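You operate a simulated robot arm through the tools that you are given. There is no shell and no other tool.

You run a simulated robot arm. Do the job below in one go: nothing can be reset, and whatever is moved stays where it is left.

TASK
Slide core 75 onto the green peg, then push the board in and lock it.
Fine: the red knob frees the board and ends at HELD; pull the board out to load it. Where these are worked on the way, their far stop is far enough and under half their travel is too little: peg board.
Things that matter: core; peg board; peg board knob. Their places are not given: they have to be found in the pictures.

The check looks at the end state, three seconds after you hand in, the way a careful person would. Anything else that was tipped, shoved, dropped, spilled or broken makes it a failure.

THE ROBOT
A 6-joint arm with a two-finger gripper, fixed in place. Base frame: the origin is at the foot of the arm, x ahead of it, y to its left, z up. Lengths are in cm, angles in rad, forces in N, time in s.
It reaches about 129.8 cm from its shoulder. Its first joint turns from -2.601 to 2.601 rad. Payload 1.57 kg.
The tool frame sits at the grasp point between the pads (the TCP): z along the fingers, y along the line on which they close. The tips reach 2.1 cm beyond it. Largest opening 7 cm; the body of the gripper starts 5 cm behind the TCP.
Orientation is that of the tool frame in the base frame, as a unit quaternion [x, y, z, w]. With the fingers straight down and closing along the base's y, the tool's x points along the base's -x, its y along +y and its z along -z.

THE INTERFACE
- The arm moves only by the tool arm_command. Its argument "moves" is a list that holds one entry, the list of rows, each a list of 7 numbers: the shift along the base's x, y, z in units of 50 mm (1.0 is 50 mm), then the turn, a rotation vector about the base's x, y, z in units of 5 degrees (1.0 is 5 degrees), then the gripper command, from -1 (fully open) to 1 (shut), values between in proportion. In form: [[[dx, dy, dz, wx, wy, wz, fingers], ...]]. A call has 1 to 20 rows; each row shifts and turns the commanded pose from where the row before left it. A call with a number of a shift or a turn outside -1 to 1 is refused whole. Each row takes 0.2 s and may step no farther than 5 cm and 0.15 rad from the row before; otherwise, or with a gripper value out of range, the whole call is refused. A pose out of reach is approached as far as the arm can. The call stops where the force on the tool passes 70 N (or 10 N more than at its start, if that is more) or the arm is blocked; 0.2 s more then pass. Each finger halts on what it meets, pressing with about 30 N; the grip force reading is that of the motor and also rises with nothing between the fingers. The clock runs only during rows and for 0.2 s after the last one: add rows that do not move to give the fingers time. It gives the time, the measured TCP pose, the force on the tool (base axes), the opening and the grip force at its end, in the units of the frame above (readings bear some noise), with the torque about the TCP (base axes, N m) and any sound that the robot's microphone picked up.
- Cameras (640 x 400 px; columns grow to the right, rows downward): "scene" is fixed at [22, -65.17, 136.8]; the picture's right is [0.51, -0.86, 0.00], its down [-0.59, -0.35, -0.73] and it looks along [0.63, 0.37, -0.68] (base axes); focal length 220 px, centre (320, 200). "wrist" rides on the gripper at [7.9, 0.4, -8.1] in the tool frame; the picture's right is [-0.05, 1.00, 0.00], its down [-0.67, -0.04, -0.74] and it looks along [-0.74, -0.04, 0.67] (tool axes); focal length 256 px, centre (320, 200).
- camera(camera): a new picture of that camera. It takes no simulated time.
- raise_lower(by): slides the trunk up (or, below 0, down) by that many cm; the arm rides with it, the base frame stays. It gives what a move gives, with no picture.
- probe_pixels(camera, pixels): for up to 12 pixels [column, row] of the newest picture of that camera ("zoom" is the newest enlarged one), the place [x, y, z] in the base frame of the surface seen there, good to about 0.2 cm. It takes no simulated time.
- zoom(camera, box): a new picture of the part [left, top, right, bottom] of that camera's present view, enlarged. It takes no simulated time.
- finish_job(): hands the job in; it is judged then, once.

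Unless the task says otherwise, let go and move clear before handing in.

The tools are called after "Emit:" by a JSON object that holds its "api" and its "payload". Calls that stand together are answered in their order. arm_command: Moves the arm, as the interface text tells. Its arguments: {"type":"object","properties":{"moves":{"type":"array","items":{"type":"array","items":{"type":"array","items":{"type":"number"}}}}},"required":["moves"]} The other tools are called the same way: raise_lower (by) slides the trunk up or down; camera (camera) takes a picture; probe_pixels (camera, pixels) gives the place of the surface under pixels of a picture; zoom (camera, box) takes an enlarged picture of a part of a camera's view; finish_job () hands the job in.

At the start:

```text
clock: 0.0
tool_pos: [48.64, -39.87, 120.63]
tcp_rot: [0.0, 1.0, -0.001, -0.001]
contact_force: [0.3, 1.1, -0.6]
ft_torque: [-0.02, 0.01, -0.01]
opening: 6.99
finger_force: 0.0
trunk travel left (down, up): [-88.8, 8.2]
```

scene: 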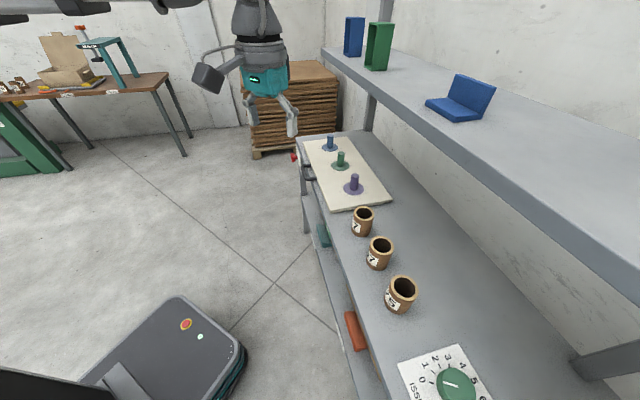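
wrist: 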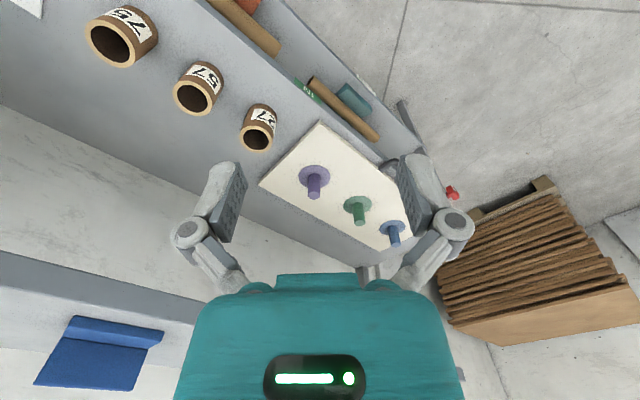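

The scene shows a peg board with blue, green and purple pegs around (345,170), a red knob near (295,157) and three cores at (362,220), (379,252), (401,293). I'll zoom in on these first.

Emit:
{"api": "zoom", "payload": {"camera": "scene", "box": [270, 120, 430, 220]}}

Emit:
{"api": "zoom", "payload": {"camera": "scene", "box": [310, 190, 470, 330]}}

Emit:
{"api": "zoom", "payload": {"camera": "wrist", "box": [60, 0, 320, 160]}}

Emit:
{"api": "zoom", "payload": {"camera": "wrist", "box": [240, 60, 480, 260]}}

```text
4.00 times, centred on (350, 170) of scene
```

zoom: 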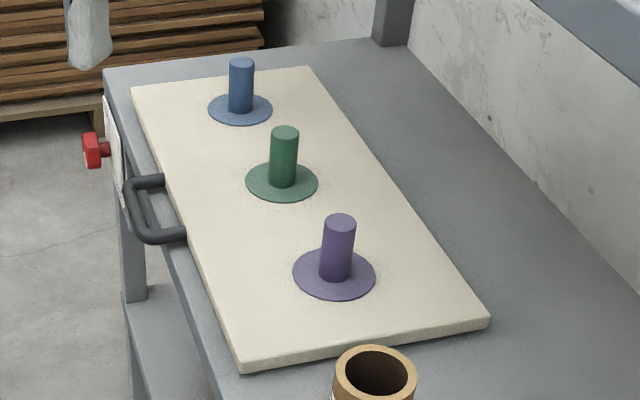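

```text
2.86 times, centred on (390, 260) of scene
```

zoom: 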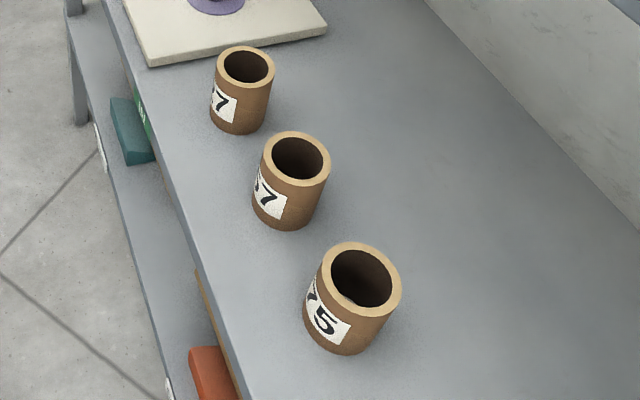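

```text
2.46 times, centred on (190, 80) of wrist
```

zoom: 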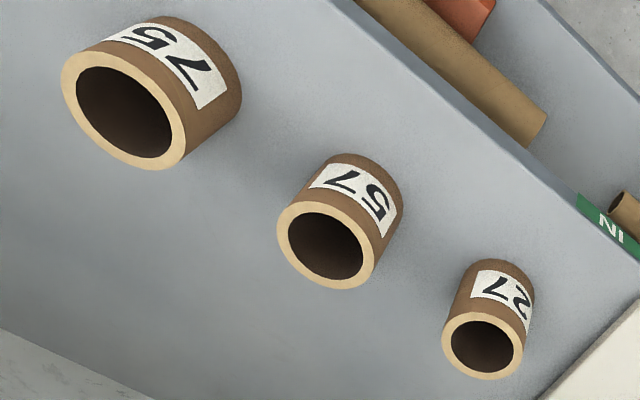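

```text
2.00 times, centred on (360, 160) of wrist
```

zoom: 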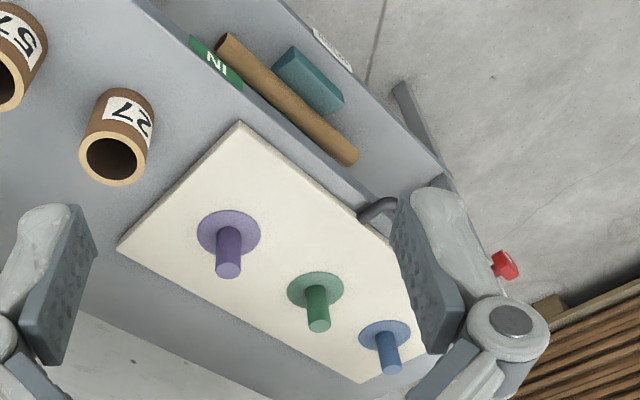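

Core 75 is the nearest one at scene (401,293). I'll probe the board, pegs, knob, handle and cores in the scene picture.

Emit:
{"api": "zoom", "payload": {"camera": "scene", "box": [270, 120, 430, 220]}}

Emit:
{"api": "probe_pixels", "payload": {"camera": "zoom", "pixels": [[285, 132], [282, 197], [241, 62], [340, 220], [93, 150], [106, 150], [132, 195], [155, 238], [150, 178], [132, 88], [240, 368], [488, 322]]}}

Emit:
{"api": "probe_pixels", "payload": {"camera": "zoom", "pixels": [[312, 67], [120, 170], [110, 110], [108, 80], [185, 300], [320, 350], [180, 233], [160, 180], [120, 200], [350, 200], [200, 200], [300, 190]]}}

Emit:
{"api": "zoom", "payload": {"camera": "scene", "box": [350, 250, 450, 330]}}

```text
4.00 times, centred on (350, 170) of scene
```

zoom: 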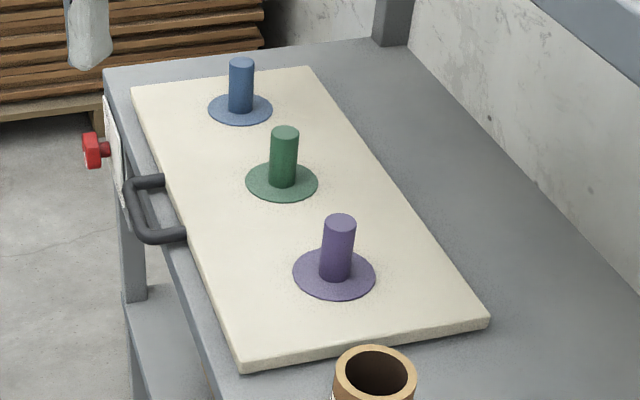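

```text
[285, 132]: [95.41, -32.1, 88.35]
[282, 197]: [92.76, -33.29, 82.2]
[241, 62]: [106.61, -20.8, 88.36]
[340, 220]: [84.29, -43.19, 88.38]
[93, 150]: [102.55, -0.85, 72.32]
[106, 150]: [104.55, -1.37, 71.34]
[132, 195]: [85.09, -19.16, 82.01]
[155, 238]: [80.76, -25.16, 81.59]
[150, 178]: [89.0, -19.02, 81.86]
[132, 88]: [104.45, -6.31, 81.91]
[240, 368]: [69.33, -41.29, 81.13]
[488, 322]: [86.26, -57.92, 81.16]
```

```text
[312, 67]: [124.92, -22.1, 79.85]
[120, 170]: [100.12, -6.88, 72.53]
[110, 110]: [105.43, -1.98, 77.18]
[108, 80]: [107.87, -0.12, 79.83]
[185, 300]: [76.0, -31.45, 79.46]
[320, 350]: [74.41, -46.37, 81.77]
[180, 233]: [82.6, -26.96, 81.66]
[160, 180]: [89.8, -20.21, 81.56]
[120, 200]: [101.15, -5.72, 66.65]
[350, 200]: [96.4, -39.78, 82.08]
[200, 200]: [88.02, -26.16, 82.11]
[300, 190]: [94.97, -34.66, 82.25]
```

```text
5.00 times, centred on (400, 290) of scene
```

zoom: 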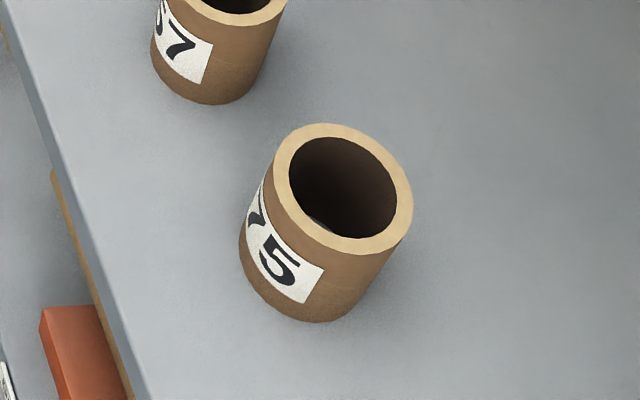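

The board's front edge runs along (0.71,0.70), so out is about (-0.71,0.71). I'll probe core 75 and then zoom on the knob and the shelf.

Emit:
{"api": "probe_pixels", "payload": {"camera": "zoom", "pixels": [[325, 130], [280, 190], [345, 245], [407, 195], [340, 220], [280, 265], [345, 315], [242, 240], [315, 222], [380, 140], [290, 150], [400, 350]]}}

Emit:
{"api": "zoom", "payload": {"camera": "scene", "box": [280, 135, 330, 185]}}

Emit:
{"api": "probe_pixels", "payload": {"camera": "scene", "pixels": [[335, 62], [385, 90], [440, 130], [500, 175], [560, 225], [330, 50], [560, 215], [580, 240], [345, 40], [375, 65], [460, 105], [375, 25]]}}

Emit:
{"api": "zoom", "payload": {"camera": "wrist", "box": [370, 90, 490, 210]}}

```text
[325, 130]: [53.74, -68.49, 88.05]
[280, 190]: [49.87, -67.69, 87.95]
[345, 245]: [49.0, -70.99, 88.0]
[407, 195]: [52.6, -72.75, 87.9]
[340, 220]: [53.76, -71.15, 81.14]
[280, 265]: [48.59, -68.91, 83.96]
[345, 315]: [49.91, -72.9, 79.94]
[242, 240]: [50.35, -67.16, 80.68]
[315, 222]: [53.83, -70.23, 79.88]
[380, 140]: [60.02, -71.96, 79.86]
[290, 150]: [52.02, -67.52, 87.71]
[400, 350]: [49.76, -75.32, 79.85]
```

```text
8.00 times, centred on (305, 160) of scene
```

zoom: 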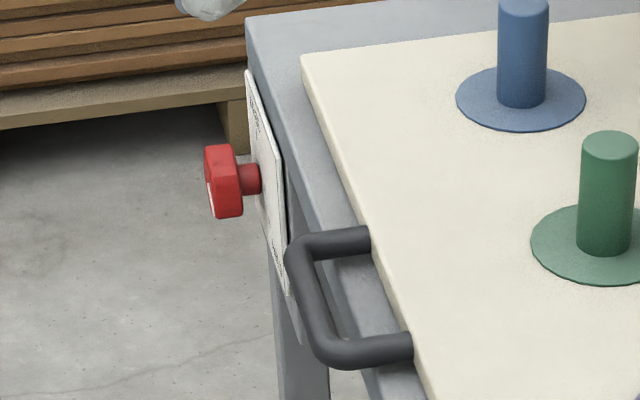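

```text
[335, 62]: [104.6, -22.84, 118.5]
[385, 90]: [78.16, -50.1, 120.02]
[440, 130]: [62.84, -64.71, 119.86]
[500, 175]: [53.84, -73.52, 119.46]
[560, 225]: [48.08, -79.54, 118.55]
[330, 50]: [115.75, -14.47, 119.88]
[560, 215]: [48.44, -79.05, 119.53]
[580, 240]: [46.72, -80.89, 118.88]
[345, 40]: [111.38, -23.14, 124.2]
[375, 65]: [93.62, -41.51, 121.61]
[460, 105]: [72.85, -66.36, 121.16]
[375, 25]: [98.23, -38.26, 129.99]
```

```text
3.33 times, centred on (430, 150) of wrist
```

zoom: 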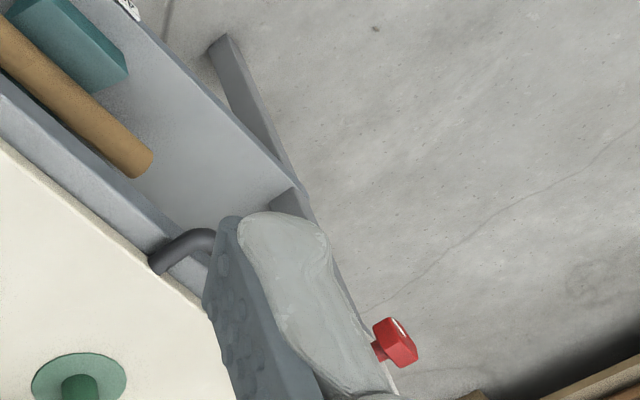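

Shelf edge is at z≈117–120, right above the pegs; cores stand just in front of it. I'll check the lower shelf and the robot's own surroundings before moving.

Emit:
{"api": "probe_pixels", "payload": {"camera": "scene", "pixels": [[355, 330], [323, 237], [330, 300], [335, 330], [312, 180], [305, 200], [170, 330], [120, 380], [205, 75], [255, 50], [295, 100], [310, 230]]}}

Emit:
{"api": "zoom", "payload": {"camera": "scene", "box": [0, 0, 330, 200]}}

Emit:
{"api": "arm_command", "payload": {"moves": [[[0.3, 0.3, 0, 0, 0, -1, -1], [0.3, 0.3, 0, 0, 0, -1, -1], [0.3, 0.3, 0, 0, 0, -1, -1], [0.3, 0.3, 0, 0, 0, -1, -1], [0.3, 0.3, 0, 0, 0, -1, -1], [0.3, 0.3, 0, 0, 0, -1, -1], [0.3, 0.3, 0, 0, 0, -1, -1], [0.3, 0.3, 0, 0, 0, -1, -1], [0.3, 0.3, 0, 0, 0, -1, -1]]]}}

```text
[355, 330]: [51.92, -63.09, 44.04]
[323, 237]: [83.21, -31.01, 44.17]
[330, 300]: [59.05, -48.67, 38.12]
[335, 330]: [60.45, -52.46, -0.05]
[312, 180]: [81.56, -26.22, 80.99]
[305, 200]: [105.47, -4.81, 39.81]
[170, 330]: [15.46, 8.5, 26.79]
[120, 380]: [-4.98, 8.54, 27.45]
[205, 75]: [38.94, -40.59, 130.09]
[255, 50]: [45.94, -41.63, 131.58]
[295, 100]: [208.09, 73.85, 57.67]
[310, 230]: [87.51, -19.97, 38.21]
```

```text
1.94 times, centred on (165, 100) of scene
```

zoom: 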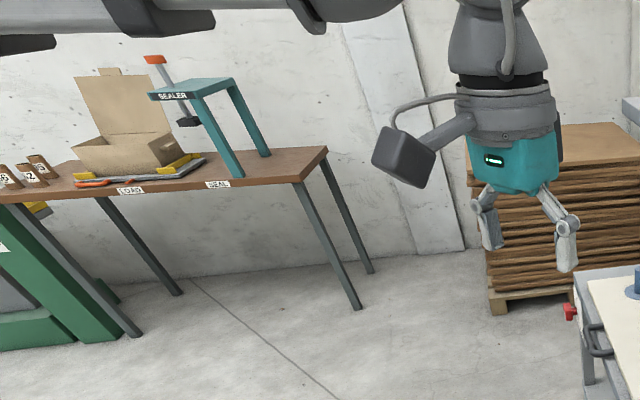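

```text
clock: 2.0
tool_pos: [62.17, -26.23, 120.75]
tcp_rot: [0.383, 0.924, -0.001, 0.0]
contact_force: [0.8, -0.1, -0.6]
ft_torque: [0.02, 0.01, 0.03]
opening: 7.01
finger_force: 0.1
trunk travel left (down, up): [-88.8, 8.2]
```

Orientation now closes along the bench edge, as planned. I'll move along the bench toward the knob and tilt the fingers toward the bench to view the knob face on.

Emit:
{"api": "arm_command", "payload": {"moves": [[[0.6, 0.6, 0, 0, 0, 0, -1], [0.6, 0.6, 0, 0, 0, 0, -1], [0.6, 0.6, 0, 0, 0, 0, -1], [0.6, 0.6, 0, 0, 0, 0, -1], [0.6, 0.6, 0, 0, 0, 0, -1], [0.6, 0.6, 0, 0, 0, 0, -1], [0.6, 0.6, 0, 0, 0, 0, -1], [0.6, 0.6, 0, 0, 0, 0, -1], [0.6, 0.6, 0, 0, 0, 0, -1], [0.6, 0.6, 0, 0, 0, 0, -1]]]}}

Emit:
{"api": "raise_lower", "payload": {"by": -30}}

Emit:
{"api": "camera", "payload": {"camera": "scene"}}

Emit:
{"api": "camera", "payload": {"camera": "wrist"}}

```text
clock: 4.2
tool_pos: [92.25, 3.7, 120.65]
tcp_rot: [0.383, 0.924, 0.0, 0.0]
contact_force: [0.4, 0.4, 0.1]
ft_torque: [-0.04, 0.01, -0.04]
opening: 6.98
finger_force: 0.1
trunk travel left (down, up): [-88.8, 8.2]
```

```text
clock: 7.2
tool_pos: [92.18, 3.59, 90.59]
tcp_rot: [0.382, 0.924, 0.0, 0.0]
contact_force: [0.2, 0.2, -0.3]
ft_torque: [0.0, 0.0, -0.02]
opening: 6.98
finger_force: 0.1
trunk travel left (down, up): [-58.8, 38.2]
```

```text
taken
```

scene: 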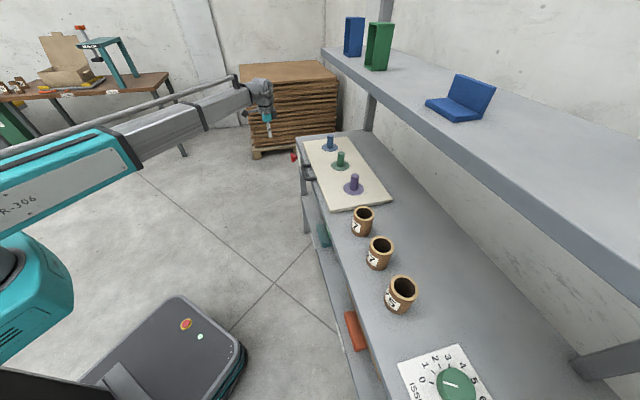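

```text
taken
```

wrist: 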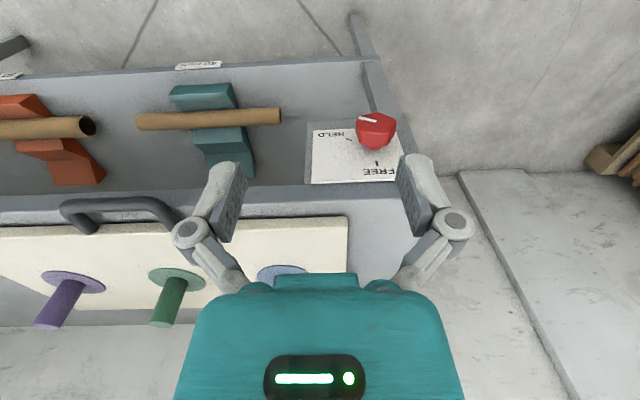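

The wrist view shows the plate with HELD (332,133) and FREE (378,171) and the red knob at (376,130). I'll zoom in to read the pointer and probe the knob.

Emit:
{"api": "zoom", "payload": {"camera": "wrist", "box": [300, 90, 420, 190]}}

Emit:
{"api": "probe_pixels", "payload": {"camera": "zoom", "pixels": [[308, 140], [345, 148], [505, 190], [480, 150], [400, 270], [480, 265], [270, 290], [410, 380], [430, 310], [100, 240], [540, 380], [370, 190]]}}

```text
4.00 times, centred on (360, 140) of wrist
```

zoom: 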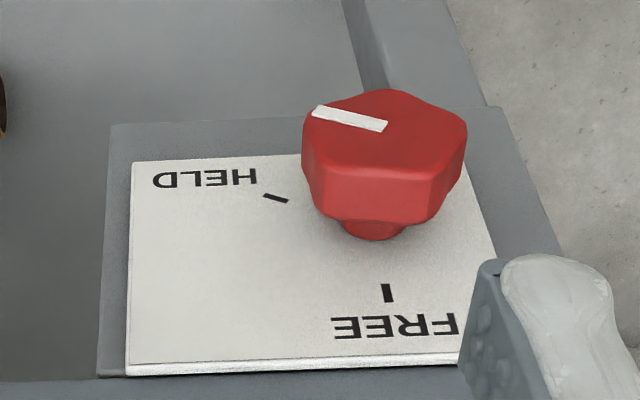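

```text
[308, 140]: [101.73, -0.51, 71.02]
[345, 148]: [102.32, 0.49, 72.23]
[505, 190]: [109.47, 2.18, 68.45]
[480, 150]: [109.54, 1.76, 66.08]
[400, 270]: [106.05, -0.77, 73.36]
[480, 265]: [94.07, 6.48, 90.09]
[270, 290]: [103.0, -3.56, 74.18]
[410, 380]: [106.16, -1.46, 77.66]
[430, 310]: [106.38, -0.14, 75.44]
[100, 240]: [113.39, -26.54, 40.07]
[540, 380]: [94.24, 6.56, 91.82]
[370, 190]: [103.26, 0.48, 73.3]
```

The white pointer is at HELD now; FREE is toward the top of the plate. I'll tilt to see the plate face on.

Emit:
{"api": "arm_command", "payload": {"moves": [[[0.041, 0.104, -0.333, -0.7, -0.7, 0, -1], [0.041, 0.104, -0.333, -0.7, -0.7, 0, -1], [0.041, 0.104, -0.333, -0.7, -0.7, 0, -1], [0.041, 0.104, -0.333, -0.7, -0.7, 0, -1], [0.041, 0.104, -0.333, -0.7, -0.7, 0, -1], [0.041, 0.104, -0.333, -0.7, -0.7, 0, -1], [0.041, 0.104, -0.333, -0.7, -0.7, 0, -1], [0.041, 0.104, -0.333, -0.7, -0.7, 0, -1], [0.041, 0.104, -0.333, -0.7, -0.7, 0, -1]]]}}

Emit:
{"api": "camera", "payload": {"camera": "wrist"}}

Emit:
{"api": "camera", "payload": {"camera": "scene"}}

```text
clock: 9.2
tool_pos: [94.02, 8.12, 96.06]
tcp_rot: [0.354, 0.855, -0.145, 0.351]
contact_force: [0.3, 0.0, 0.5]
ft_torque: [0.01, 0.02, 0.02]
opening: 7.0
finger_force: 0.1
out of reach, approached as far as the arm can: row 1, 2, 3, 4, 5, 6, 7, 8, 9
trunk travel left (down, up): [-58.8, 38.2]
```

```text
taken
```

wrist: 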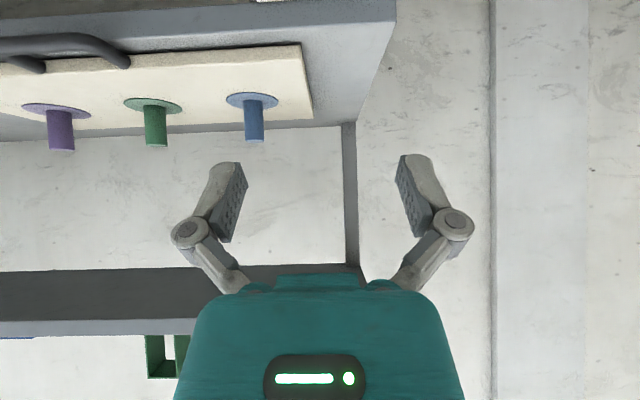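

```text
taken
```

scene: 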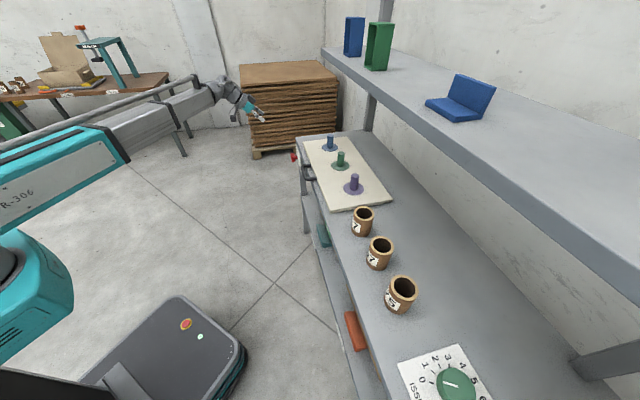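

The tilt was reached (42°) but not the height, so the shoulder is too high; I'll lower the trunk by 25 and check.

Emit:
{"api": "raise_lower", "payload": {"by": -25}}

Emit:
{"api": "camera", "payload": {"camera": "wrist"}}

Emit:
{"api": "camera", "payload": {"camera": "scene"}}

```text
clock: 11.8
tool_pos: [93.9, 8.16, 70.95]
tcp_rot: [0.354, 0.855, -0.145, 0.349]
contact_force: [-0.6, -0.1, 0.5]
ft_torque: [0.01, -0.02, 0.01]
opening: 7.01
finger_force: 0.0
trunk travel left (down, up): [-33.8, 63.2]
```

```text
taken
```

wrist: 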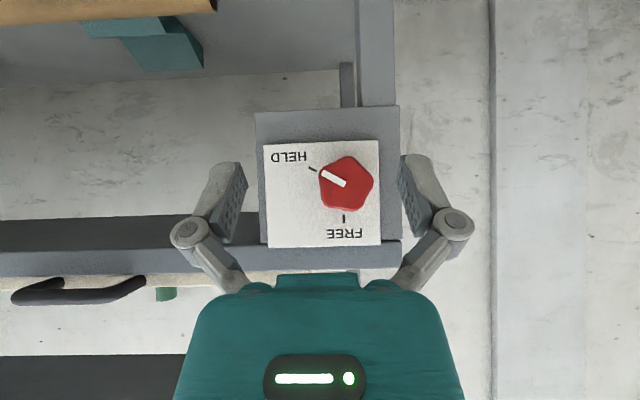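

```text
taken
```

scene: 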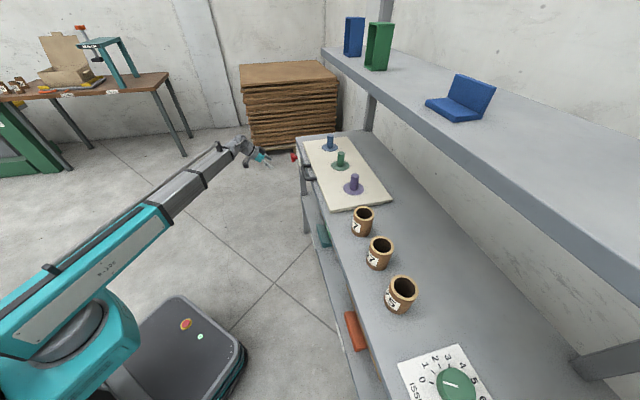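

Now the knob is seen face on at (346,183): a five-lobed knob with its pointer at the HELD tick (311,168), with FREE tick at (344,218). Zooming and probing for its axis and size.

Emit:
{"api": "zoom", "payload": {"camera": "wrist", "box": [250, 100, 410, 260]}}

Emit:
{"api": "probe_pixels", "payload": {"camera": "zoom", "pixels": [[380, 330], [330, 300], [300, 280], [450, 360], [300, 370], [245, 274], [376, 470], [385, 240], [490, 320], [450, 420], [300, 410], [275, 290]]}}

```text
2.50 times, centred on (330, 180) of wrist
```

zoom: 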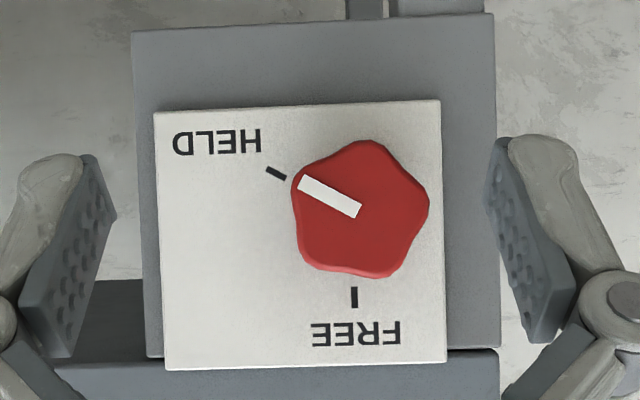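

```text
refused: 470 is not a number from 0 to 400
```

Emit:
{"api": "probe_pixels", "payload": {"camera": "zoom", "pixels": [[360, 210], [310, 185], [330, 195], [366, 145], [425, 205], [395, 268], [302, 255], [298, 185], [276, 174], [354, 296], [440, 100], [446, 360]]}}

Emit:
{"api": "probe_pixels", "payload": {"camera": "zoom", "pixels": [[155, 115], [167, 367], [145, 340], [490, 340], [330, 375], [345, 165], [345, 260], [300, 220], [415, 240], [350, 275], [410, 190], [200, 300]]}}

```text
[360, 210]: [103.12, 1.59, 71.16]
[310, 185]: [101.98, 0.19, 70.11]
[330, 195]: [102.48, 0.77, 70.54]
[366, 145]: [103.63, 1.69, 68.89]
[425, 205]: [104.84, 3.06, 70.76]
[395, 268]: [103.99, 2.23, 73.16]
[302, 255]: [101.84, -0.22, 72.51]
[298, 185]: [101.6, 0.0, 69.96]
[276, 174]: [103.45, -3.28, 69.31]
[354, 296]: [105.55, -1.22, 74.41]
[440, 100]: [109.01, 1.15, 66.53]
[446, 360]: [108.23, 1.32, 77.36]
```

```text
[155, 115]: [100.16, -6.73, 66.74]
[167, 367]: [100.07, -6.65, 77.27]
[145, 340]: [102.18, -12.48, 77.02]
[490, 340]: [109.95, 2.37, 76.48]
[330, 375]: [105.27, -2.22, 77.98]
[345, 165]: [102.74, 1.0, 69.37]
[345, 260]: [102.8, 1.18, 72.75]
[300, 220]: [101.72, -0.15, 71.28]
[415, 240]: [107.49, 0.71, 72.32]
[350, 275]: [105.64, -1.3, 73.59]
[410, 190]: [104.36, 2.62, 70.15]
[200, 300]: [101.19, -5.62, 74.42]
```

Knob axis is about u=74.0, v(front)=71.9, z=71.15 (bench axes), i.e. near (103.1,1.5,71.15), diameter ~4.5 cm; FREE is about 120° from HELD. I'll tilt the tool to horizontal, pointing at the plate.

Emit:
{"api": "arm_command", "payload": {"moves": [[[0.0, 0.0, 0, -0.645, -0.645, 0, -1], [0.0, 0.0, 0, -0.645, -0.645, 0, -1], [0.0, 0.0, 0, -0.645, -0.645, 0, -1], [0.0, 0.0, 0, -0.645, -0.645, 0, -1], [0.0, 0.0, 0, -0.645, -0.645, 0, -1], [0.0, 0.0, 0, -0.645, -0.645, 0, -1], [0.0, 0.0, 0, -0.645, -0.645, 0, -1], [0.0, 0.0, 0, -0.645, -0.645, 0, -1], [0.0, 0.0, 0, -0.645, -0.645, 0, -1], [0.0, 0.0, 0, -0.645, -0.645, 0, -1], [0, 0, 0, 0, 0, 0, -1]]]}}

Emit:
{"api": "camera", "payload": {"camera": "wrist"}}

```text
clock: 14.2
tool_pos: [93.88, 8.13, 84.29]
tcp_rot: [0.27, 0.653, -0.271, 0.654]
contact_force: [0.2, 0.5, 0.0]
ft_torque: [0.01, -0.01, -0.03]
opening: 6.99
finger_force: 0.1
out of reach, approached as far as the arm can: row 1, 2, 3, 4, 5, 6, 7, 8, 9, 10
trunk travel left (down, up): [-33.8, 63.2]
```

```text
taken
```

wrist: 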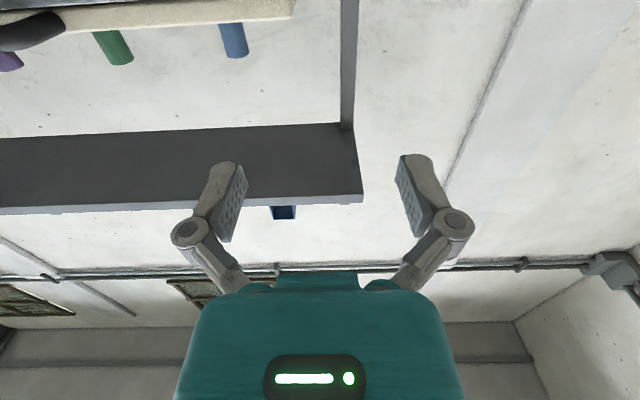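

Tool is now exactly horizontal toward the plate but stopped high (84.3), so I'll lower the trunk by 25 to get working room and then raise the tool to the knob height.

Emit:
{"api": "raise_lower", "payload": {"by": -25}}

Emit:
{"api": "arm_command", "payload": {"moves": [[[0.02, 0.02, 0.1, 0, 0, 0, -1], [0, 0, 0, 0, 0, 0, -1]]]}}

Emit:
{"api": "camera", "payload": {"camera": "scene"}}

```text
clock: 16.8
tool_pos: [93.85, 8.09, 59.3]
tcp_rot: [0.271, 0.653, -0.271, 0.654]
contact_force: [0.0, 0.5, 0.0]
ft_torque: [-0.01, 0.0, -0.01]
opening: 7.01
finger_force: 0.1
trunk travel left (down, up): [-8.8, 88.2]
```

```text
clock: 17.4
tool_pos: [93.95, 8.3, 59.39]
tcp_rot: [0.271, 0.653, -0.271, 0.654]
contact_force: [-0.5, 0.1, 0.5]
ft_torque: [0.03, -0.01, -0.02]
opening: 7.01
finger_force: 0.2
out of reach, approached as far as the arm can: row 1
trunk travel left (down, up): [-8.8, 88.2]
```

```text
taken
```

scene: 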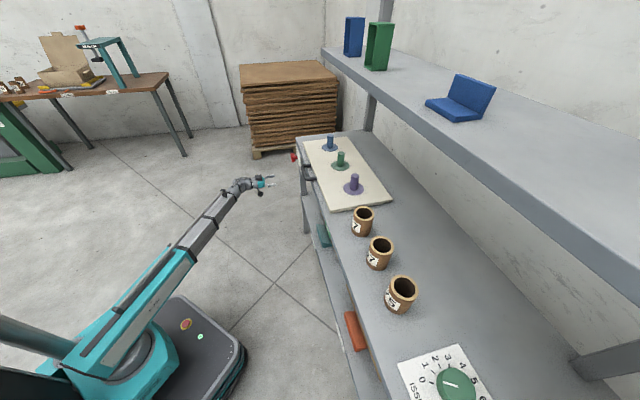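

I'll raise the tool toward the knob height and watch how commanded and measured positions follow.

Emit:
{"api": "arm_command", "payload": {"moves": [[[0, 0, 0.5, 0, 0, 0, -1], [0, 0, 0.5, 0, 0, 0, -1], [0, 0, 0, 0, 0, 0, -1]]]}}

```text
clock: 18.2
tool_pos: [93.92, 8.25, 59.3]
tcp_rot: [0.271, 0.653, -0.271, 0.654]
contact_force: [0.0, 0.1, -0.7]
ft_torque: [0.02, -0.01, -0.01]
opening: 7.01
finger_force: 0.1
out of reach, approached as far as the arm can: row 1, 2
trunk travel left (down, up): [-8.8, 88.2]
```

Nothing moved, so the commanded height is still lower than the measured one. I'll keep raising it until the tool follows.

Emit:
{"api": "arm_command", "payload": {"moves": [[[0, 0, 1, 0, 0, 0, -1], [0, 0, 1, 0, 0, 0, -1], [0, 0, 1, 0, 0, 0, -1], [0, 0, 1, 0, 0, 0, -1], [0, 0, 1, 0, 0, 0, -1], [0, 0, 0, 0, 0, 0, -1]]]}}

```text
clock: 19.6
tool_pos: [93.91, 8.19, 59.34]
tcp_rot: [0.27, 0.653, -0.27, 0.654]
contact_force: [-0.2, -0.4, 0.0]
ft_torque: [0.01, -0.03, 0.01]
opening: 7.0
finger_force: 0.0
out of reach, approached as far as the arm can: row 1, 2, 3, 4, 5
trunk travel left (down, up): [-8.8, 88.2]
```

Emit:
{"api": "arm_command", "payload": {"moves": [[[0, 0, 0.5, 0, 0, 0, -1], [0, 0, 0.5, 0, 0, 0, -1], [0, 0, 0.5, 0, 0, 0, -1], [0, 0, 0, 0, 0, 0, -1]]]}}

```text
clock: 20.6
tool_pos: [93.84, 8.2, 59.28]
tcp_rot: [0.27, 0.653, -0.271, 0.654]
contact_force: [-0.2, -0.3, -1.0]
ft_torque: [0.02, 0.03, -0.03]
opening: 7.01
finger_force: 0.1
out of reach, approached as far as the arm can: row 1, 2, 3
trunk travel left (down, up): [-8.8, 88.2]
```

The tool isn't following upward, so I'll probe the arm links in the scene picture to understand its geometry.

Emit:
{"api": "zoom", "payload": {"camera": "scene", "box": [0, 160, 300, 400]}}

Emit:
{"api": "probe_pixels", "payload": {"camera": "scene", "pixels": [[145, 345], [120, 355], [180, 262], [165, 285], [200, 235], [213, 215], [228, 195], [240, 185], [262, 182], [60, 350], [100, 350], [20, 330]]}}

```text
1.67 times, centred on (150, 280) of scene
```

zoom: 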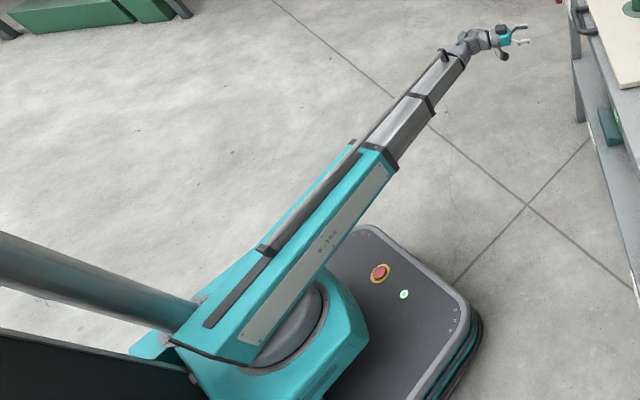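

```text
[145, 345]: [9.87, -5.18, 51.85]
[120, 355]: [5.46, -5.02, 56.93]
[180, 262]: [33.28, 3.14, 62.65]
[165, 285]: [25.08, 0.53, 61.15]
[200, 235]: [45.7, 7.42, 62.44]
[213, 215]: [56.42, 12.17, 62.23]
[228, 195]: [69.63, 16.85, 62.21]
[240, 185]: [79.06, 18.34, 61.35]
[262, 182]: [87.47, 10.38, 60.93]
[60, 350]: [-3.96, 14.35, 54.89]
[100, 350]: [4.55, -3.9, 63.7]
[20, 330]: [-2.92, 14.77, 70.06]
```

The arm is a telescoping boom, now level at z≈60 (its downward pitch limit). I'll continue raising the command until the tool follows.

Emit:
{"api": "arm_command", "payload": {"moves": [[[0, 0, 0.5, 0, 0, 0, -1], [0, 0, 0, 0, 0, 0, -1]]]}}

```text
clock: 21.2
tool_pos: [93.81, 8.2, 59.25]
tcp_rot: [0.27, 0.653, -0.271, 0.654]
contact_force: [0.2, -0.5, 0.1]
ft_torque: [-0.02, 0.01, -0.02]
opening: 7.0
finger_force: 0.1
out of reach, approached as far as the arm can: row 1
trunk travel left (down, up): [-8.8, 88.2]
```

Vertical moves by the arm don't happen at all while x, y and orientation follow, so height has to come from the trunk. I'll raise the trunk to the knob height, shift to the knob's axis standing off, and roll the gripper +65° so that there is room to turn back 120°.

Emit:
{"api": "raise_lower", "payload": {"by": 11.87}}

Emit:
{"api": "arm_command", "payload": {"moves": [[[0.26, -0.129, 0, 0, 0, 0, -1], [0.26, -0.129, 0, 0, 0, 0, -1], [0.26, -0.129, 0, 0, 0, 0, -1], [0.26, -0.129, 0, 0, 0, 0, -1], [0, 0, 0, 0, 0, 0, -1]]]}}

Emit:
{"api": "camera", "payload": {"camera": "wrist"}}

```text
clock: 22.6
tool_pos: [93.98, 8.21, 71.18]
tcp_rot: [0.269, 0.653, -0.27, 0.654]
contact_force: [-0.6, -0.5, 0.2]
ft_torque: [0.03, 0.01, -0.02]
opening: 6.99
finger_force: 0.0
trunk travel left (down, up): [-20.7, 76.3]
```

```text
clock: 23.9
tool_pos: [99.09, 5.58, 71.14]
tcp_rot: [0.27, 0.653, -0.271, 0.654]
contact_force: [-0.3, 0.7, 0.0]
ft_torque: [-0.01, -0.02, -0.02]
opening: 7.0
finger_force: 0.2
trunk travel left (down, up): [-20.7, 76.3]
```

```text
taken
```

wrist: 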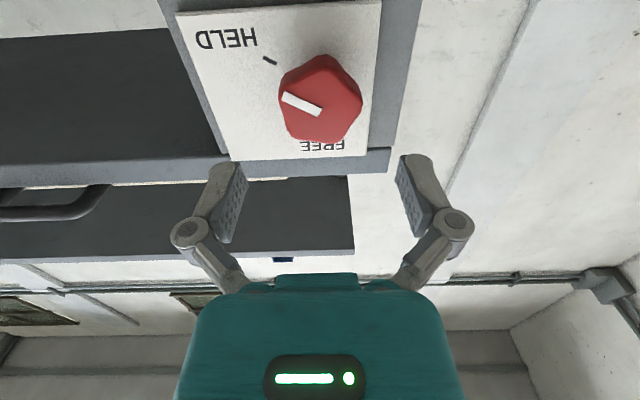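

Position follows with no reach complaint. Now I'll roll +65° about the knob axis.

Emit:
{"api": "arm_command", "payload": {"moves": [[[0, 0, 0, 0.7, -0.7, 0, -1], [0, 0, 0, 0.7, -0.7, 0, -1], [0, 0, 0, 0.7, -0.7, 0, -1], [0, 0, 0, 0.7, -0.7, 0, -1], [0, 0, 0, 0.7, -0.7, 0, -1], [0, 0, 0, 0.7, -0.7, 0, -1], [0, 0, 0, 0.7, -0.7, 0, -1], [0, 0, 0, 0.7, -0.7, 0, -1], [0, 0, 0, 0.7, -0.7, 0, -1], [0, 0, 0, 0.7, -0.7, 0, -1], [0, 0, 0, 0.7, -0.7, 0, -1], [0, 0, 0, 0.7, -0.7, 0, -1], [0, 0, 0, 0.7, -0.7, 0, -1], [0, 0, 0, 0, 0, 0, -1]]]}}

Emit:
{"api": "camera", "payload": {"camera": "wrist"}}

Emit:
{"api": "camera", "payload": {"camera": "scene"}}

```text
clock: 26.9
tool_pos: [99.08, 5.57, 71.1]
tcp_rot: [0.576, 0.408, 0.119, 0.698]
contact_force: [0.0, -0.8, -0.3]
ft_torque: [0.04, -0.01, 0.01]
opening: 6.99
finger_force: 0.1
trunk travel left (down, up): [-20.7, 76.3]
```

```text
taken
```

wrist: 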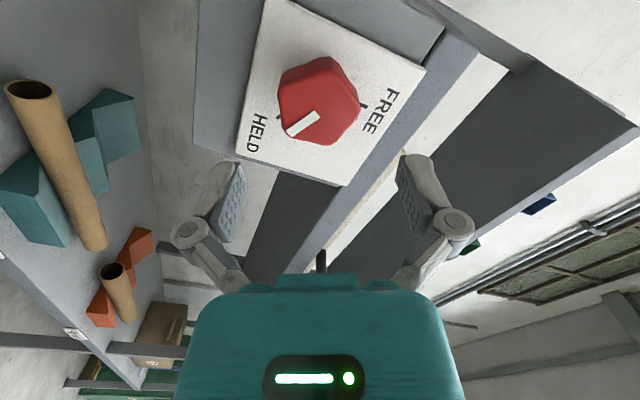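

```text
taken
```

scene: 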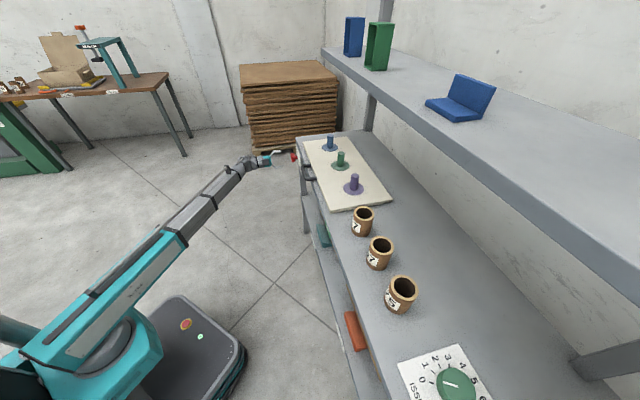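

Roll is reached and the knob at (319,100) is centred between the fingers with one lobe right and one flat left. I'll probe again to refine the axis.

Emit:
{"api": "zoom", "payload": {"camera": "wrist", "box": [260, 40, 380, 160]}}

Emit:
{"api": "probe_pixels", "payload": {"camera": "wrist", "pixels": [[319, 113], [302, 124], [330, 60], [357, 93], [335, 140], [288, 135], [283, 85], [305, 95], [340, 100], [320, 85], [363, 106], [253, 118]]}}

```text
3.33 times, centred on (320, 100) of wrist
```

zoom: 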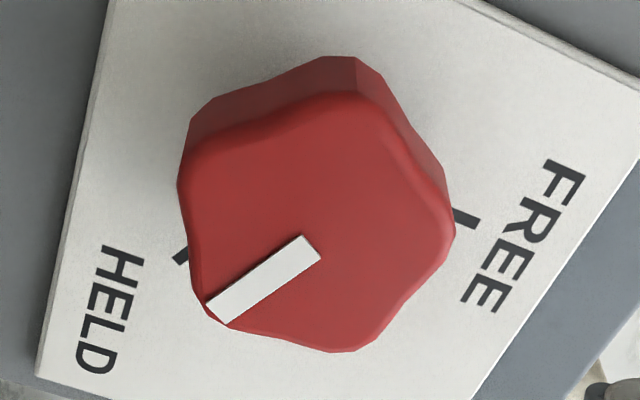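

```text
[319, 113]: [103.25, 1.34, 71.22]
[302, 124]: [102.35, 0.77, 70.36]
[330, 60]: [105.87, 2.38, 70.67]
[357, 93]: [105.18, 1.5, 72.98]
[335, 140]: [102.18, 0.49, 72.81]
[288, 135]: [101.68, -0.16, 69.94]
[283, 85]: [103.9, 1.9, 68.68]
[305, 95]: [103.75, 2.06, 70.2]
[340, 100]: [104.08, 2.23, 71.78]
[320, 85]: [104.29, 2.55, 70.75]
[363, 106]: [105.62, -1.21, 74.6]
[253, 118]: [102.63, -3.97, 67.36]
```

Knob axis confirmed at (103.25,1.4,71.2), matching the tool axis. I'll advance 5.7 cm and close on the knob.

Emit:
{"api": "arm_command", "payload": {"moves": [[[0.2, -0.2, 0, 0, 0, 0, -1], [0.2, -0.2, 0, 0, 0, 0, -1], [0.2, -0.2, 0, 0, 0, 0, -1], [0.2, -0.2, 0, 0, 0, 0, -1], [0, 0, 0, 0, 0, 0, -1]]]}}

Emit:
{"api": "arm_command", "payload": {"moves": [[[0, 0, 0, 0, 0, 0, 1], [0, 0, 0, 0, 0, 0, 1], [0, 0, 0, 0, 0, 0, 1], [0, 0, 0, 0, 0, 0, 1], [0, 0, 0, 0, 0, 0, 1]]]}}

Emit:
{"api": "camera", "payload": {"camera": "wrist"}}

```text
clock: 28.1
tool_pos: [103.0, 1.38, 71.09]
tcp_rot: [0.576, 0.408, 0.118, 0.698]
contact_force: [-0.1, -0.2, -1.3]
ft_torque: [0.0, 0.03, -0.02]
opening: 6.99
finger_force: 0.0
trunk travel left (down, up): [-20.7, 76.3]
```

```text
clock: 29.2
tool_pos: [102.99, 1.47, 71.01]
tcp_rot: [0.577, 0.408, 0.119, 0.697]
contact_force: [-17.6, 0.0, -14.9]
ft_torque: [0.32, 0.35, -0.18]
opening: 4.46
finger_force: 32.2
trunk travel left (down, up): [-20.7, 76.3]
```

```text
taken
```

wrist: 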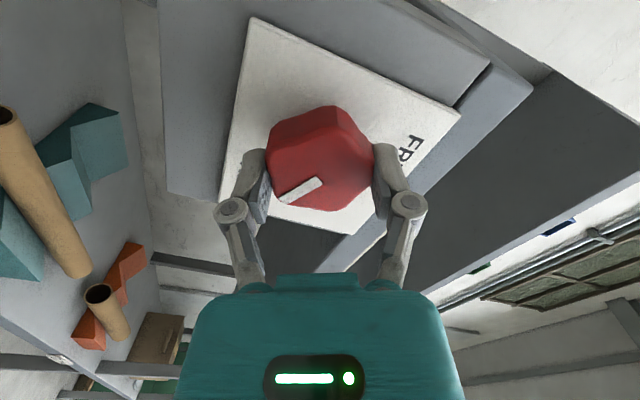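

Gripped (opening 4.46, force 32). I'll turn 30° toward FREE first and check the result.

Emit:
{"api": "arm_command", "payload": {"moves": [[[0, 0, 0, -0.7, 0.7, 0, 1], [0, 0, 0, -0.7, 0.7, 0, 1], [0, 0, 0, -0.7, 0.7, 0, 1], [0, 0, 0, -0.7, 0.7, 0, 1], [0, 0, 0, -0.7, 0.7, 0, 1], [0, 0, 0, -0.7, 0.7, 0, 1]]]}}

Emit:
{"api": "camera", "payload": {"camera": "wrist"}}

```text
clock: 30.6
tool_pos: [103.06, 1.5, 71.12]
tcp_rot: [0.454, 0.542, -0.066, 0.704]
contact_force: [-27.5, -3.4, -18.6]
ft_torque: [0.29, 0.34, -0.45]
opening: 4.47
finger_force: 31.8
trunk travel left (down, up): [-20.7, 76.3]
```

```text
taken
```

wrist: 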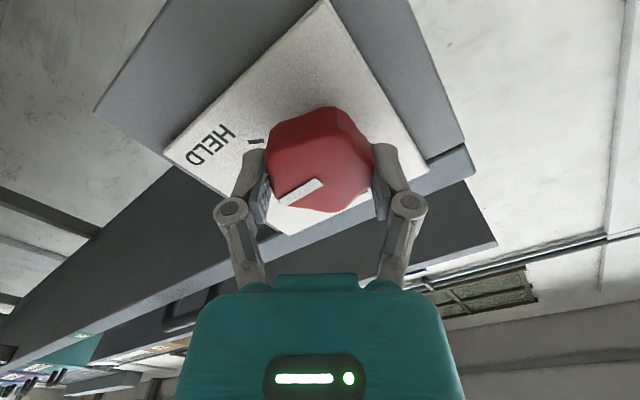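

The knob turns with the fingers. Continuing another 45°.

Emit:
{"api": "arm_command", "payload": {"moves": [[[0, 0, 0, -0.7, 0.7, 0, 1], [0, 0, 0, -0.7, 0.7, 0, 1], [0, 0, 0, -0.7, 0.7, 0, 1], [0, 0, 0, -0.7, 0.7, 0, 1], [0, 0, 0, -0.7, 0.7, 0, 1], [0, 0, 0, -0.7, 0.7, 0, 1], [0, 0, 0, -0.7, 0.7, 0, 1], [0, 0, 0, -0.7, 0.7, 0, 1], [0, 0, 0, -0.7, 0.7, 0, 1]]]}}

Emit:
{"api": "camera", "payload": {"camera": "wrist"}}

```text
clock: 32.6
tool_pos: [103.19, 1.64, 71.2]
tcp_rot: [0.213, 0.674, -0.327, 0.627]
contact_force: [-2.8, -17.3, -3.1]
ft_torque: [-0.44, -0.39, 0.08]
opening: 4.42
finger_force: 32.1
trunk travel left (down, up): [-20.7, 76.3]
```

```text
taken
```

wrist: 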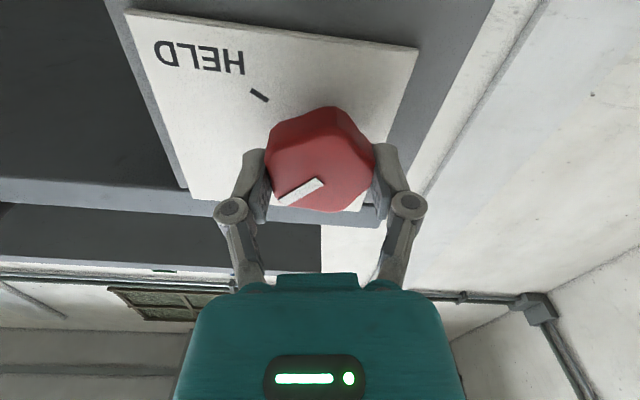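

Turned ~75° so far without trouble. Continuing toward FREE.

Emit:
{"api": "arm_command", "payload": {"moves": [[[0, 0, 0, -0.7, 0.7, 0, 1], [0, 0, 0, -0.7, 0.7, 0, 1], [0, 0, 0, -0.7, 0.7, 0, 1], [0, 0, 0, -0.7, 0.7, 0, 1], [0, 0, 0, -0.7, 0.7, 0, 1], [0, 0, 0, -0.7, 0.7, 0, 1], [0, 0, 0, -0.7, 0.7, 0, 1], [0, 0, 0, -0.7, 0.7, 0, 1], [0, 0, 0, -0.7, 0.7, 0, 1]]]}}

Emit:
{"api": "camera", "payload": {"camera": "wrist"}}

```text
clock: 34.6
tool_pos: [103.31, 1.56, 71.11]
tcp_rot: [-0.059, 0.704, -0.538, 0.459]
contact_force: [22.7, -4.7, 5.9]
ft_torque: [0.48, -0.49, 0.3]
opening: 4.44
finger_force: 31.7
trunk travel left (down, up): [-20.7, 76.3]
```

```text
taken
```

wrist: 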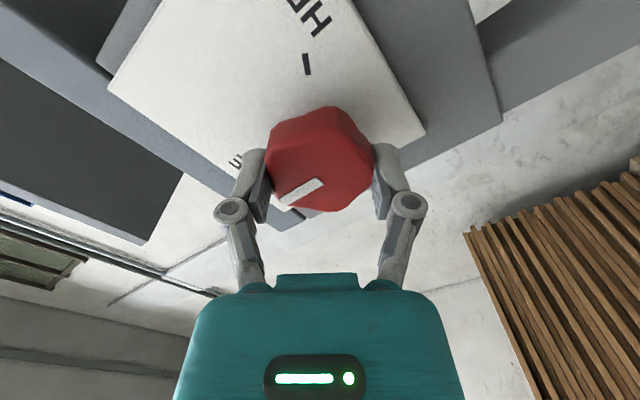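

The gripper has turned 119° with the knob still held. I'll open, back off and look at the pointer.

Emit:
{"api": "arm_command", "payload": {"moves": [[[0, 0, 0, 0, 0, 0, -1], [0, 0, 0, 0, 0, 0, -1], [0, 0, 0, 0, 0, 0, -1], [0, 0, 0, 0, 0, 0, -1], [-0.3, 0.3, 0, 0, 0, 0, -1], [-0.3, 0.3, 0, 0, 0, 0, -1], [-0.3, 0.3, 0, 0, 0, 0, -1], [-0.3, 0.3, 0, 0, 0, 0, -1], [0, 0, 0, 0, 0, 0, -1]]]}}

Emit:
{"api": "camera", "payload": {"camera": "wrist"}}

```text
clock: 36.6
tool_pos: [97.23, 7.56, 71.31]
tcp_rot: [-0.059, 0.704, -0.54, 0.457]
contact_force: [1.3, 0.5, 0.0]
ft_torque: [-0.02, 0.01, -0.01]
opening: 6.99
finger_force: 0.1
trunk travel left (down, up): [-20.7, 76.3]
```

```text
taken
```

wrist: 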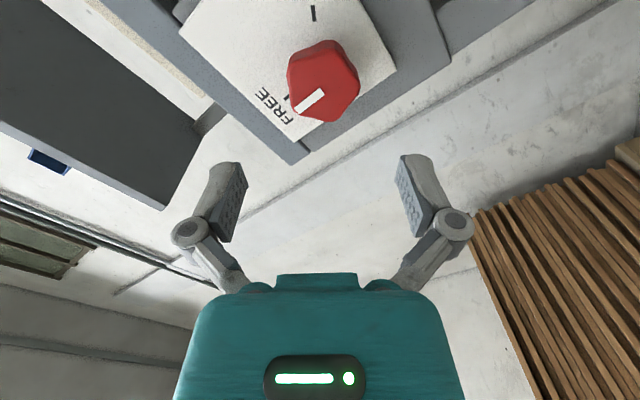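

The pointer now appears to aim at FREE (285,98). I'll verify with probes.

Emit:
{"api": "zoom", "payload": {"camera": "wrist", "box": [240, 30, 380, 150]}}

Emit:
{"api": "probe_pixels", "payload": {"camera": "wrist", "pixels": [[321, 92], [298, 109], [310, 100], [288, 100]]}}

```text
3.33 times, centred on (310, 90) of wrist
```

zoom: 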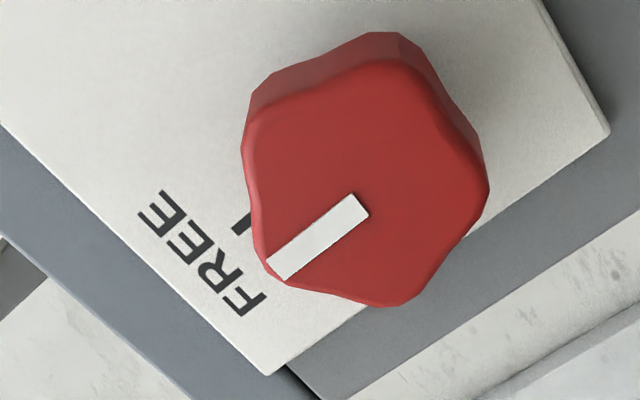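

```text
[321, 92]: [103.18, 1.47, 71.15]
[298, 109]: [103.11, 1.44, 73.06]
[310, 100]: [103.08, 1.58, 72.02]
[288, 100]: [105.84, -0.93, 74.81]
```

Pointer is exactly upright at FREE. Next the handle: I'll retreat, raise the trunk, roll another 36° and tilt down so the fingers point down and close across the handle bar.

Emit:
{"api": "arm_command", "payload": {"moves": [[[-0.4, 0.4, 0, 0, 0, 0, -1], [-0.4, 0.4, 0, 0, 0, 0, -1], [-0.4, 0.4, 0, 0, 0, 0, -1], [-0.4, 0.4, 0, 0, 0, 0, -1], [0, 0, 0, -0.7, 0.7, 0, -1], [0, 0, 0, -0.7, 0.7, 0, -1], [0, 0, 0, -0.7, 0.7, 0, -1], [0, 0, 0, -0.7, 0.7, 0, -1], [0, 0, 0, -0.7, 0.7, 0, -1], [0, 0, 0, -0.7, 0.7, 0, -1], [0, 0, 0, -0.7, 0.7, 0, -1]]]}}

Emit:
{"api": "raise_lower", "payload": {"by": 40}}

```text
clock: 39.0
tool_pos: [89.12, 15.61, 71.14]
tcp_rot: [-0.267, 0.655, -0.651, 0.276]
contact_force: [-0.3, 0.2, 0.3]
ft_torque: [-0.01, -0.01, 0.02]
opening: 6.99
finger_force: 0.0
trunk travel left (down, up): [-20.7, 76.3]
```

```text
clock: 42.9
tool_pos: [89.01, 15.74, 111.22]
tcp_rot: [-0.266, 0.656, -0.65, 0.277]
contact_force: [0.8, -0.6, 0.2]
ft_torque: [0.01, 0.03, 0.04]
opening: 7.0
finger_force: 0.0
trunk travel left (down, up): [-60.7, 36.3]
```

Now tilt the tool down 90° while sliding along the bench to the handle's position.

Emit:
{"api": "arm_command", "payload": {"moves": [[[-0.15, -0.15, 0, 0.707, 0.707, 0, -1], [-0.15, -0.15, 0, 0.707, 0.707, 0, -1], [-0.15, -0.15, 0, 0.707, 0.707, 0, -1], [-0.15, -0.15, 0, 0.707, 0.707, 0, -1], [-0.15, -0.15, 0, 0.707, 0.707, 0, -1], [-0.15, -0.15, 0, 0.707, 0.707, 0, -1], [-0.15, -0.15, 0, 0.707, 0.707, 0, -1], [-0.15, -0.15, 0, 0.707, 0.707, 0, -1], [-0.15, -0.15, 0, 0.707, 0.707, 0, -1], [-0.15, -0.15, 0, 0.707, 0.707, 0, -1], [-0.15, -0.15, 0, 0.707, 0.707, 0, -1], [-0.15, -0.15, 0, 0.707, 0.707, 0, -1], [-0.15, -0.15, 0, 0.707, 0.707, 0, -1], [-0.15, -0.15, 0, 0.707, 0.707, 0, -1], [-0.15, -0.15, 0, 0.707, 0.707, 0, -1], [-0.15, -0.15, 0, 0.707, 0.707, 0, -1], [-0.15, -0.15, 0, 0.707, 0.707, 0, -1], [-0.15, -0.15, 0, 0.707, 0.707, 0, -1], [0, 0, 0, 0, 0, 0, -1]]]}}

Emit:
{"api": "camera", "payload": {"camera": "wrist"}}

Emit:
{"api": "camera", "payload": {"camera": "scene"}}

```text
clock: 46.9
tool_pos: [75.43, 2.17, 92.57]
tcp_rot: [-0.376, 0.927, -0.001, 0.001]
contact_force: [0.2, -0.6, 0.8]
ft_torque: [0.01, -0.01, -0.01]
opening: 7.0
finger_force: 0.1
out of reach, approached as far as the arm can: row 1, 2, 3, 4, 5, 6, 7, 8, 9, 10, 11, 12, 13, 14, 15, 16
trunk travel left (down, up): [-60.7, 36.3]
```

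```text
taken
```

wrist: 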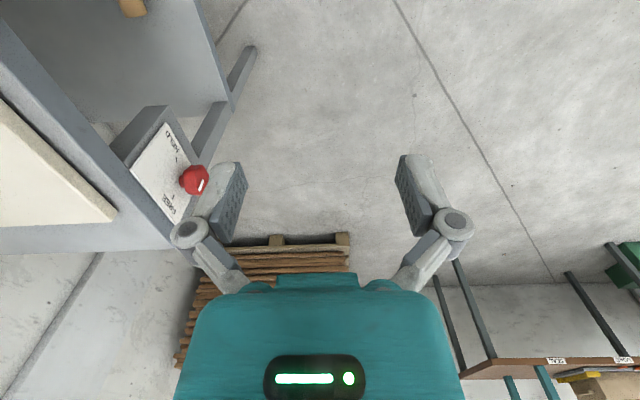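

```text
taken
```

scene: 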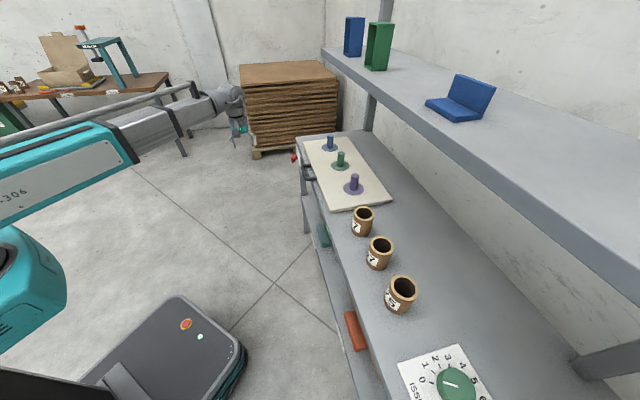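

Fingers now point down, closing across the bench edge. I'll measure the handle closely in a scene zoom.

Emit:
{"api": "zoom", "payload": {"camera": "scene", "box": [296, 155, 326, 185]}}

```text
13.33 times, centred on (311, 170) of scene
```

zoom: 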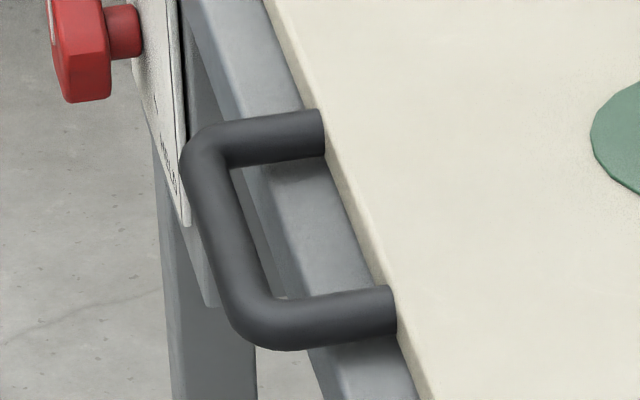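

Emit:
{"api": "probe_pixels", "payload": {"camera": "zoom", "pixels": [[205, 220], [220, 215], [235, 215], [245, 210], [225, 260], [250, 250], [215, 185], [270, 135], [320, 320], [300, 230], [265, 215], [355, 230]]}}

Emit:
{"api": "probe_pixels", "payload": {"camera": "zoom", "pixels": [[270, 70], [235, 60], [340, 170], [330, 110], [385, 290], [395, 335], [230, 135], [262, 240], [300, 330], [190, 165], [240, 320], [330, 375]]}}

```text
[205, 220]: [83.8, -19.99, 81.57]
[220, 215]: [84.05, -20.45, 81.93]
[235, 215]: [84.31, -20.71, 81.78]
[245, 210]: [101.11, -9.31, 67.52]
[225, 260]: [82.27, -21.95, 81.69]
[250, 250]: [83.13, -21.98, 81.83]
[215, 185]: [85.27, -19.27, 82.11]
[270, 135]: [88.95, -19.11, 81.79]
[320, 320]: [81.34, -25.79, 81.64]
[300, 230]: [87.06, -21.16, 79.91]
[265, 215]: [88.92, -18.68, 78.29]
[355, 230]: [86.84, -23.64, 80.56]
```

```text
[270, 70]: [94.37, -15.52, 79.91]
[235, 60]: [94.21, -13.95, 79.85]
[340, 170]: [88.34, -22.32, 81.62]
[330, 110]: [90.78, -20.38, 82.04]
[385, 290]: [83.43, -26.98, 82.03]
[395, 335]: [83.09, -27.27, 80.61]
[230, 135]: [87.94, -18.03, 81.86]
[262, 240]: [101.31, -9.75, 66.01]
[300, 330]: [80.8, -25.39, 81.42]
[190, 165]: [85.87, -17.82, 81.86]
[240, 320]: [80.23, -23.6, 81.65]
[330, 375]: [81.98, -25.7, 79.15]
```

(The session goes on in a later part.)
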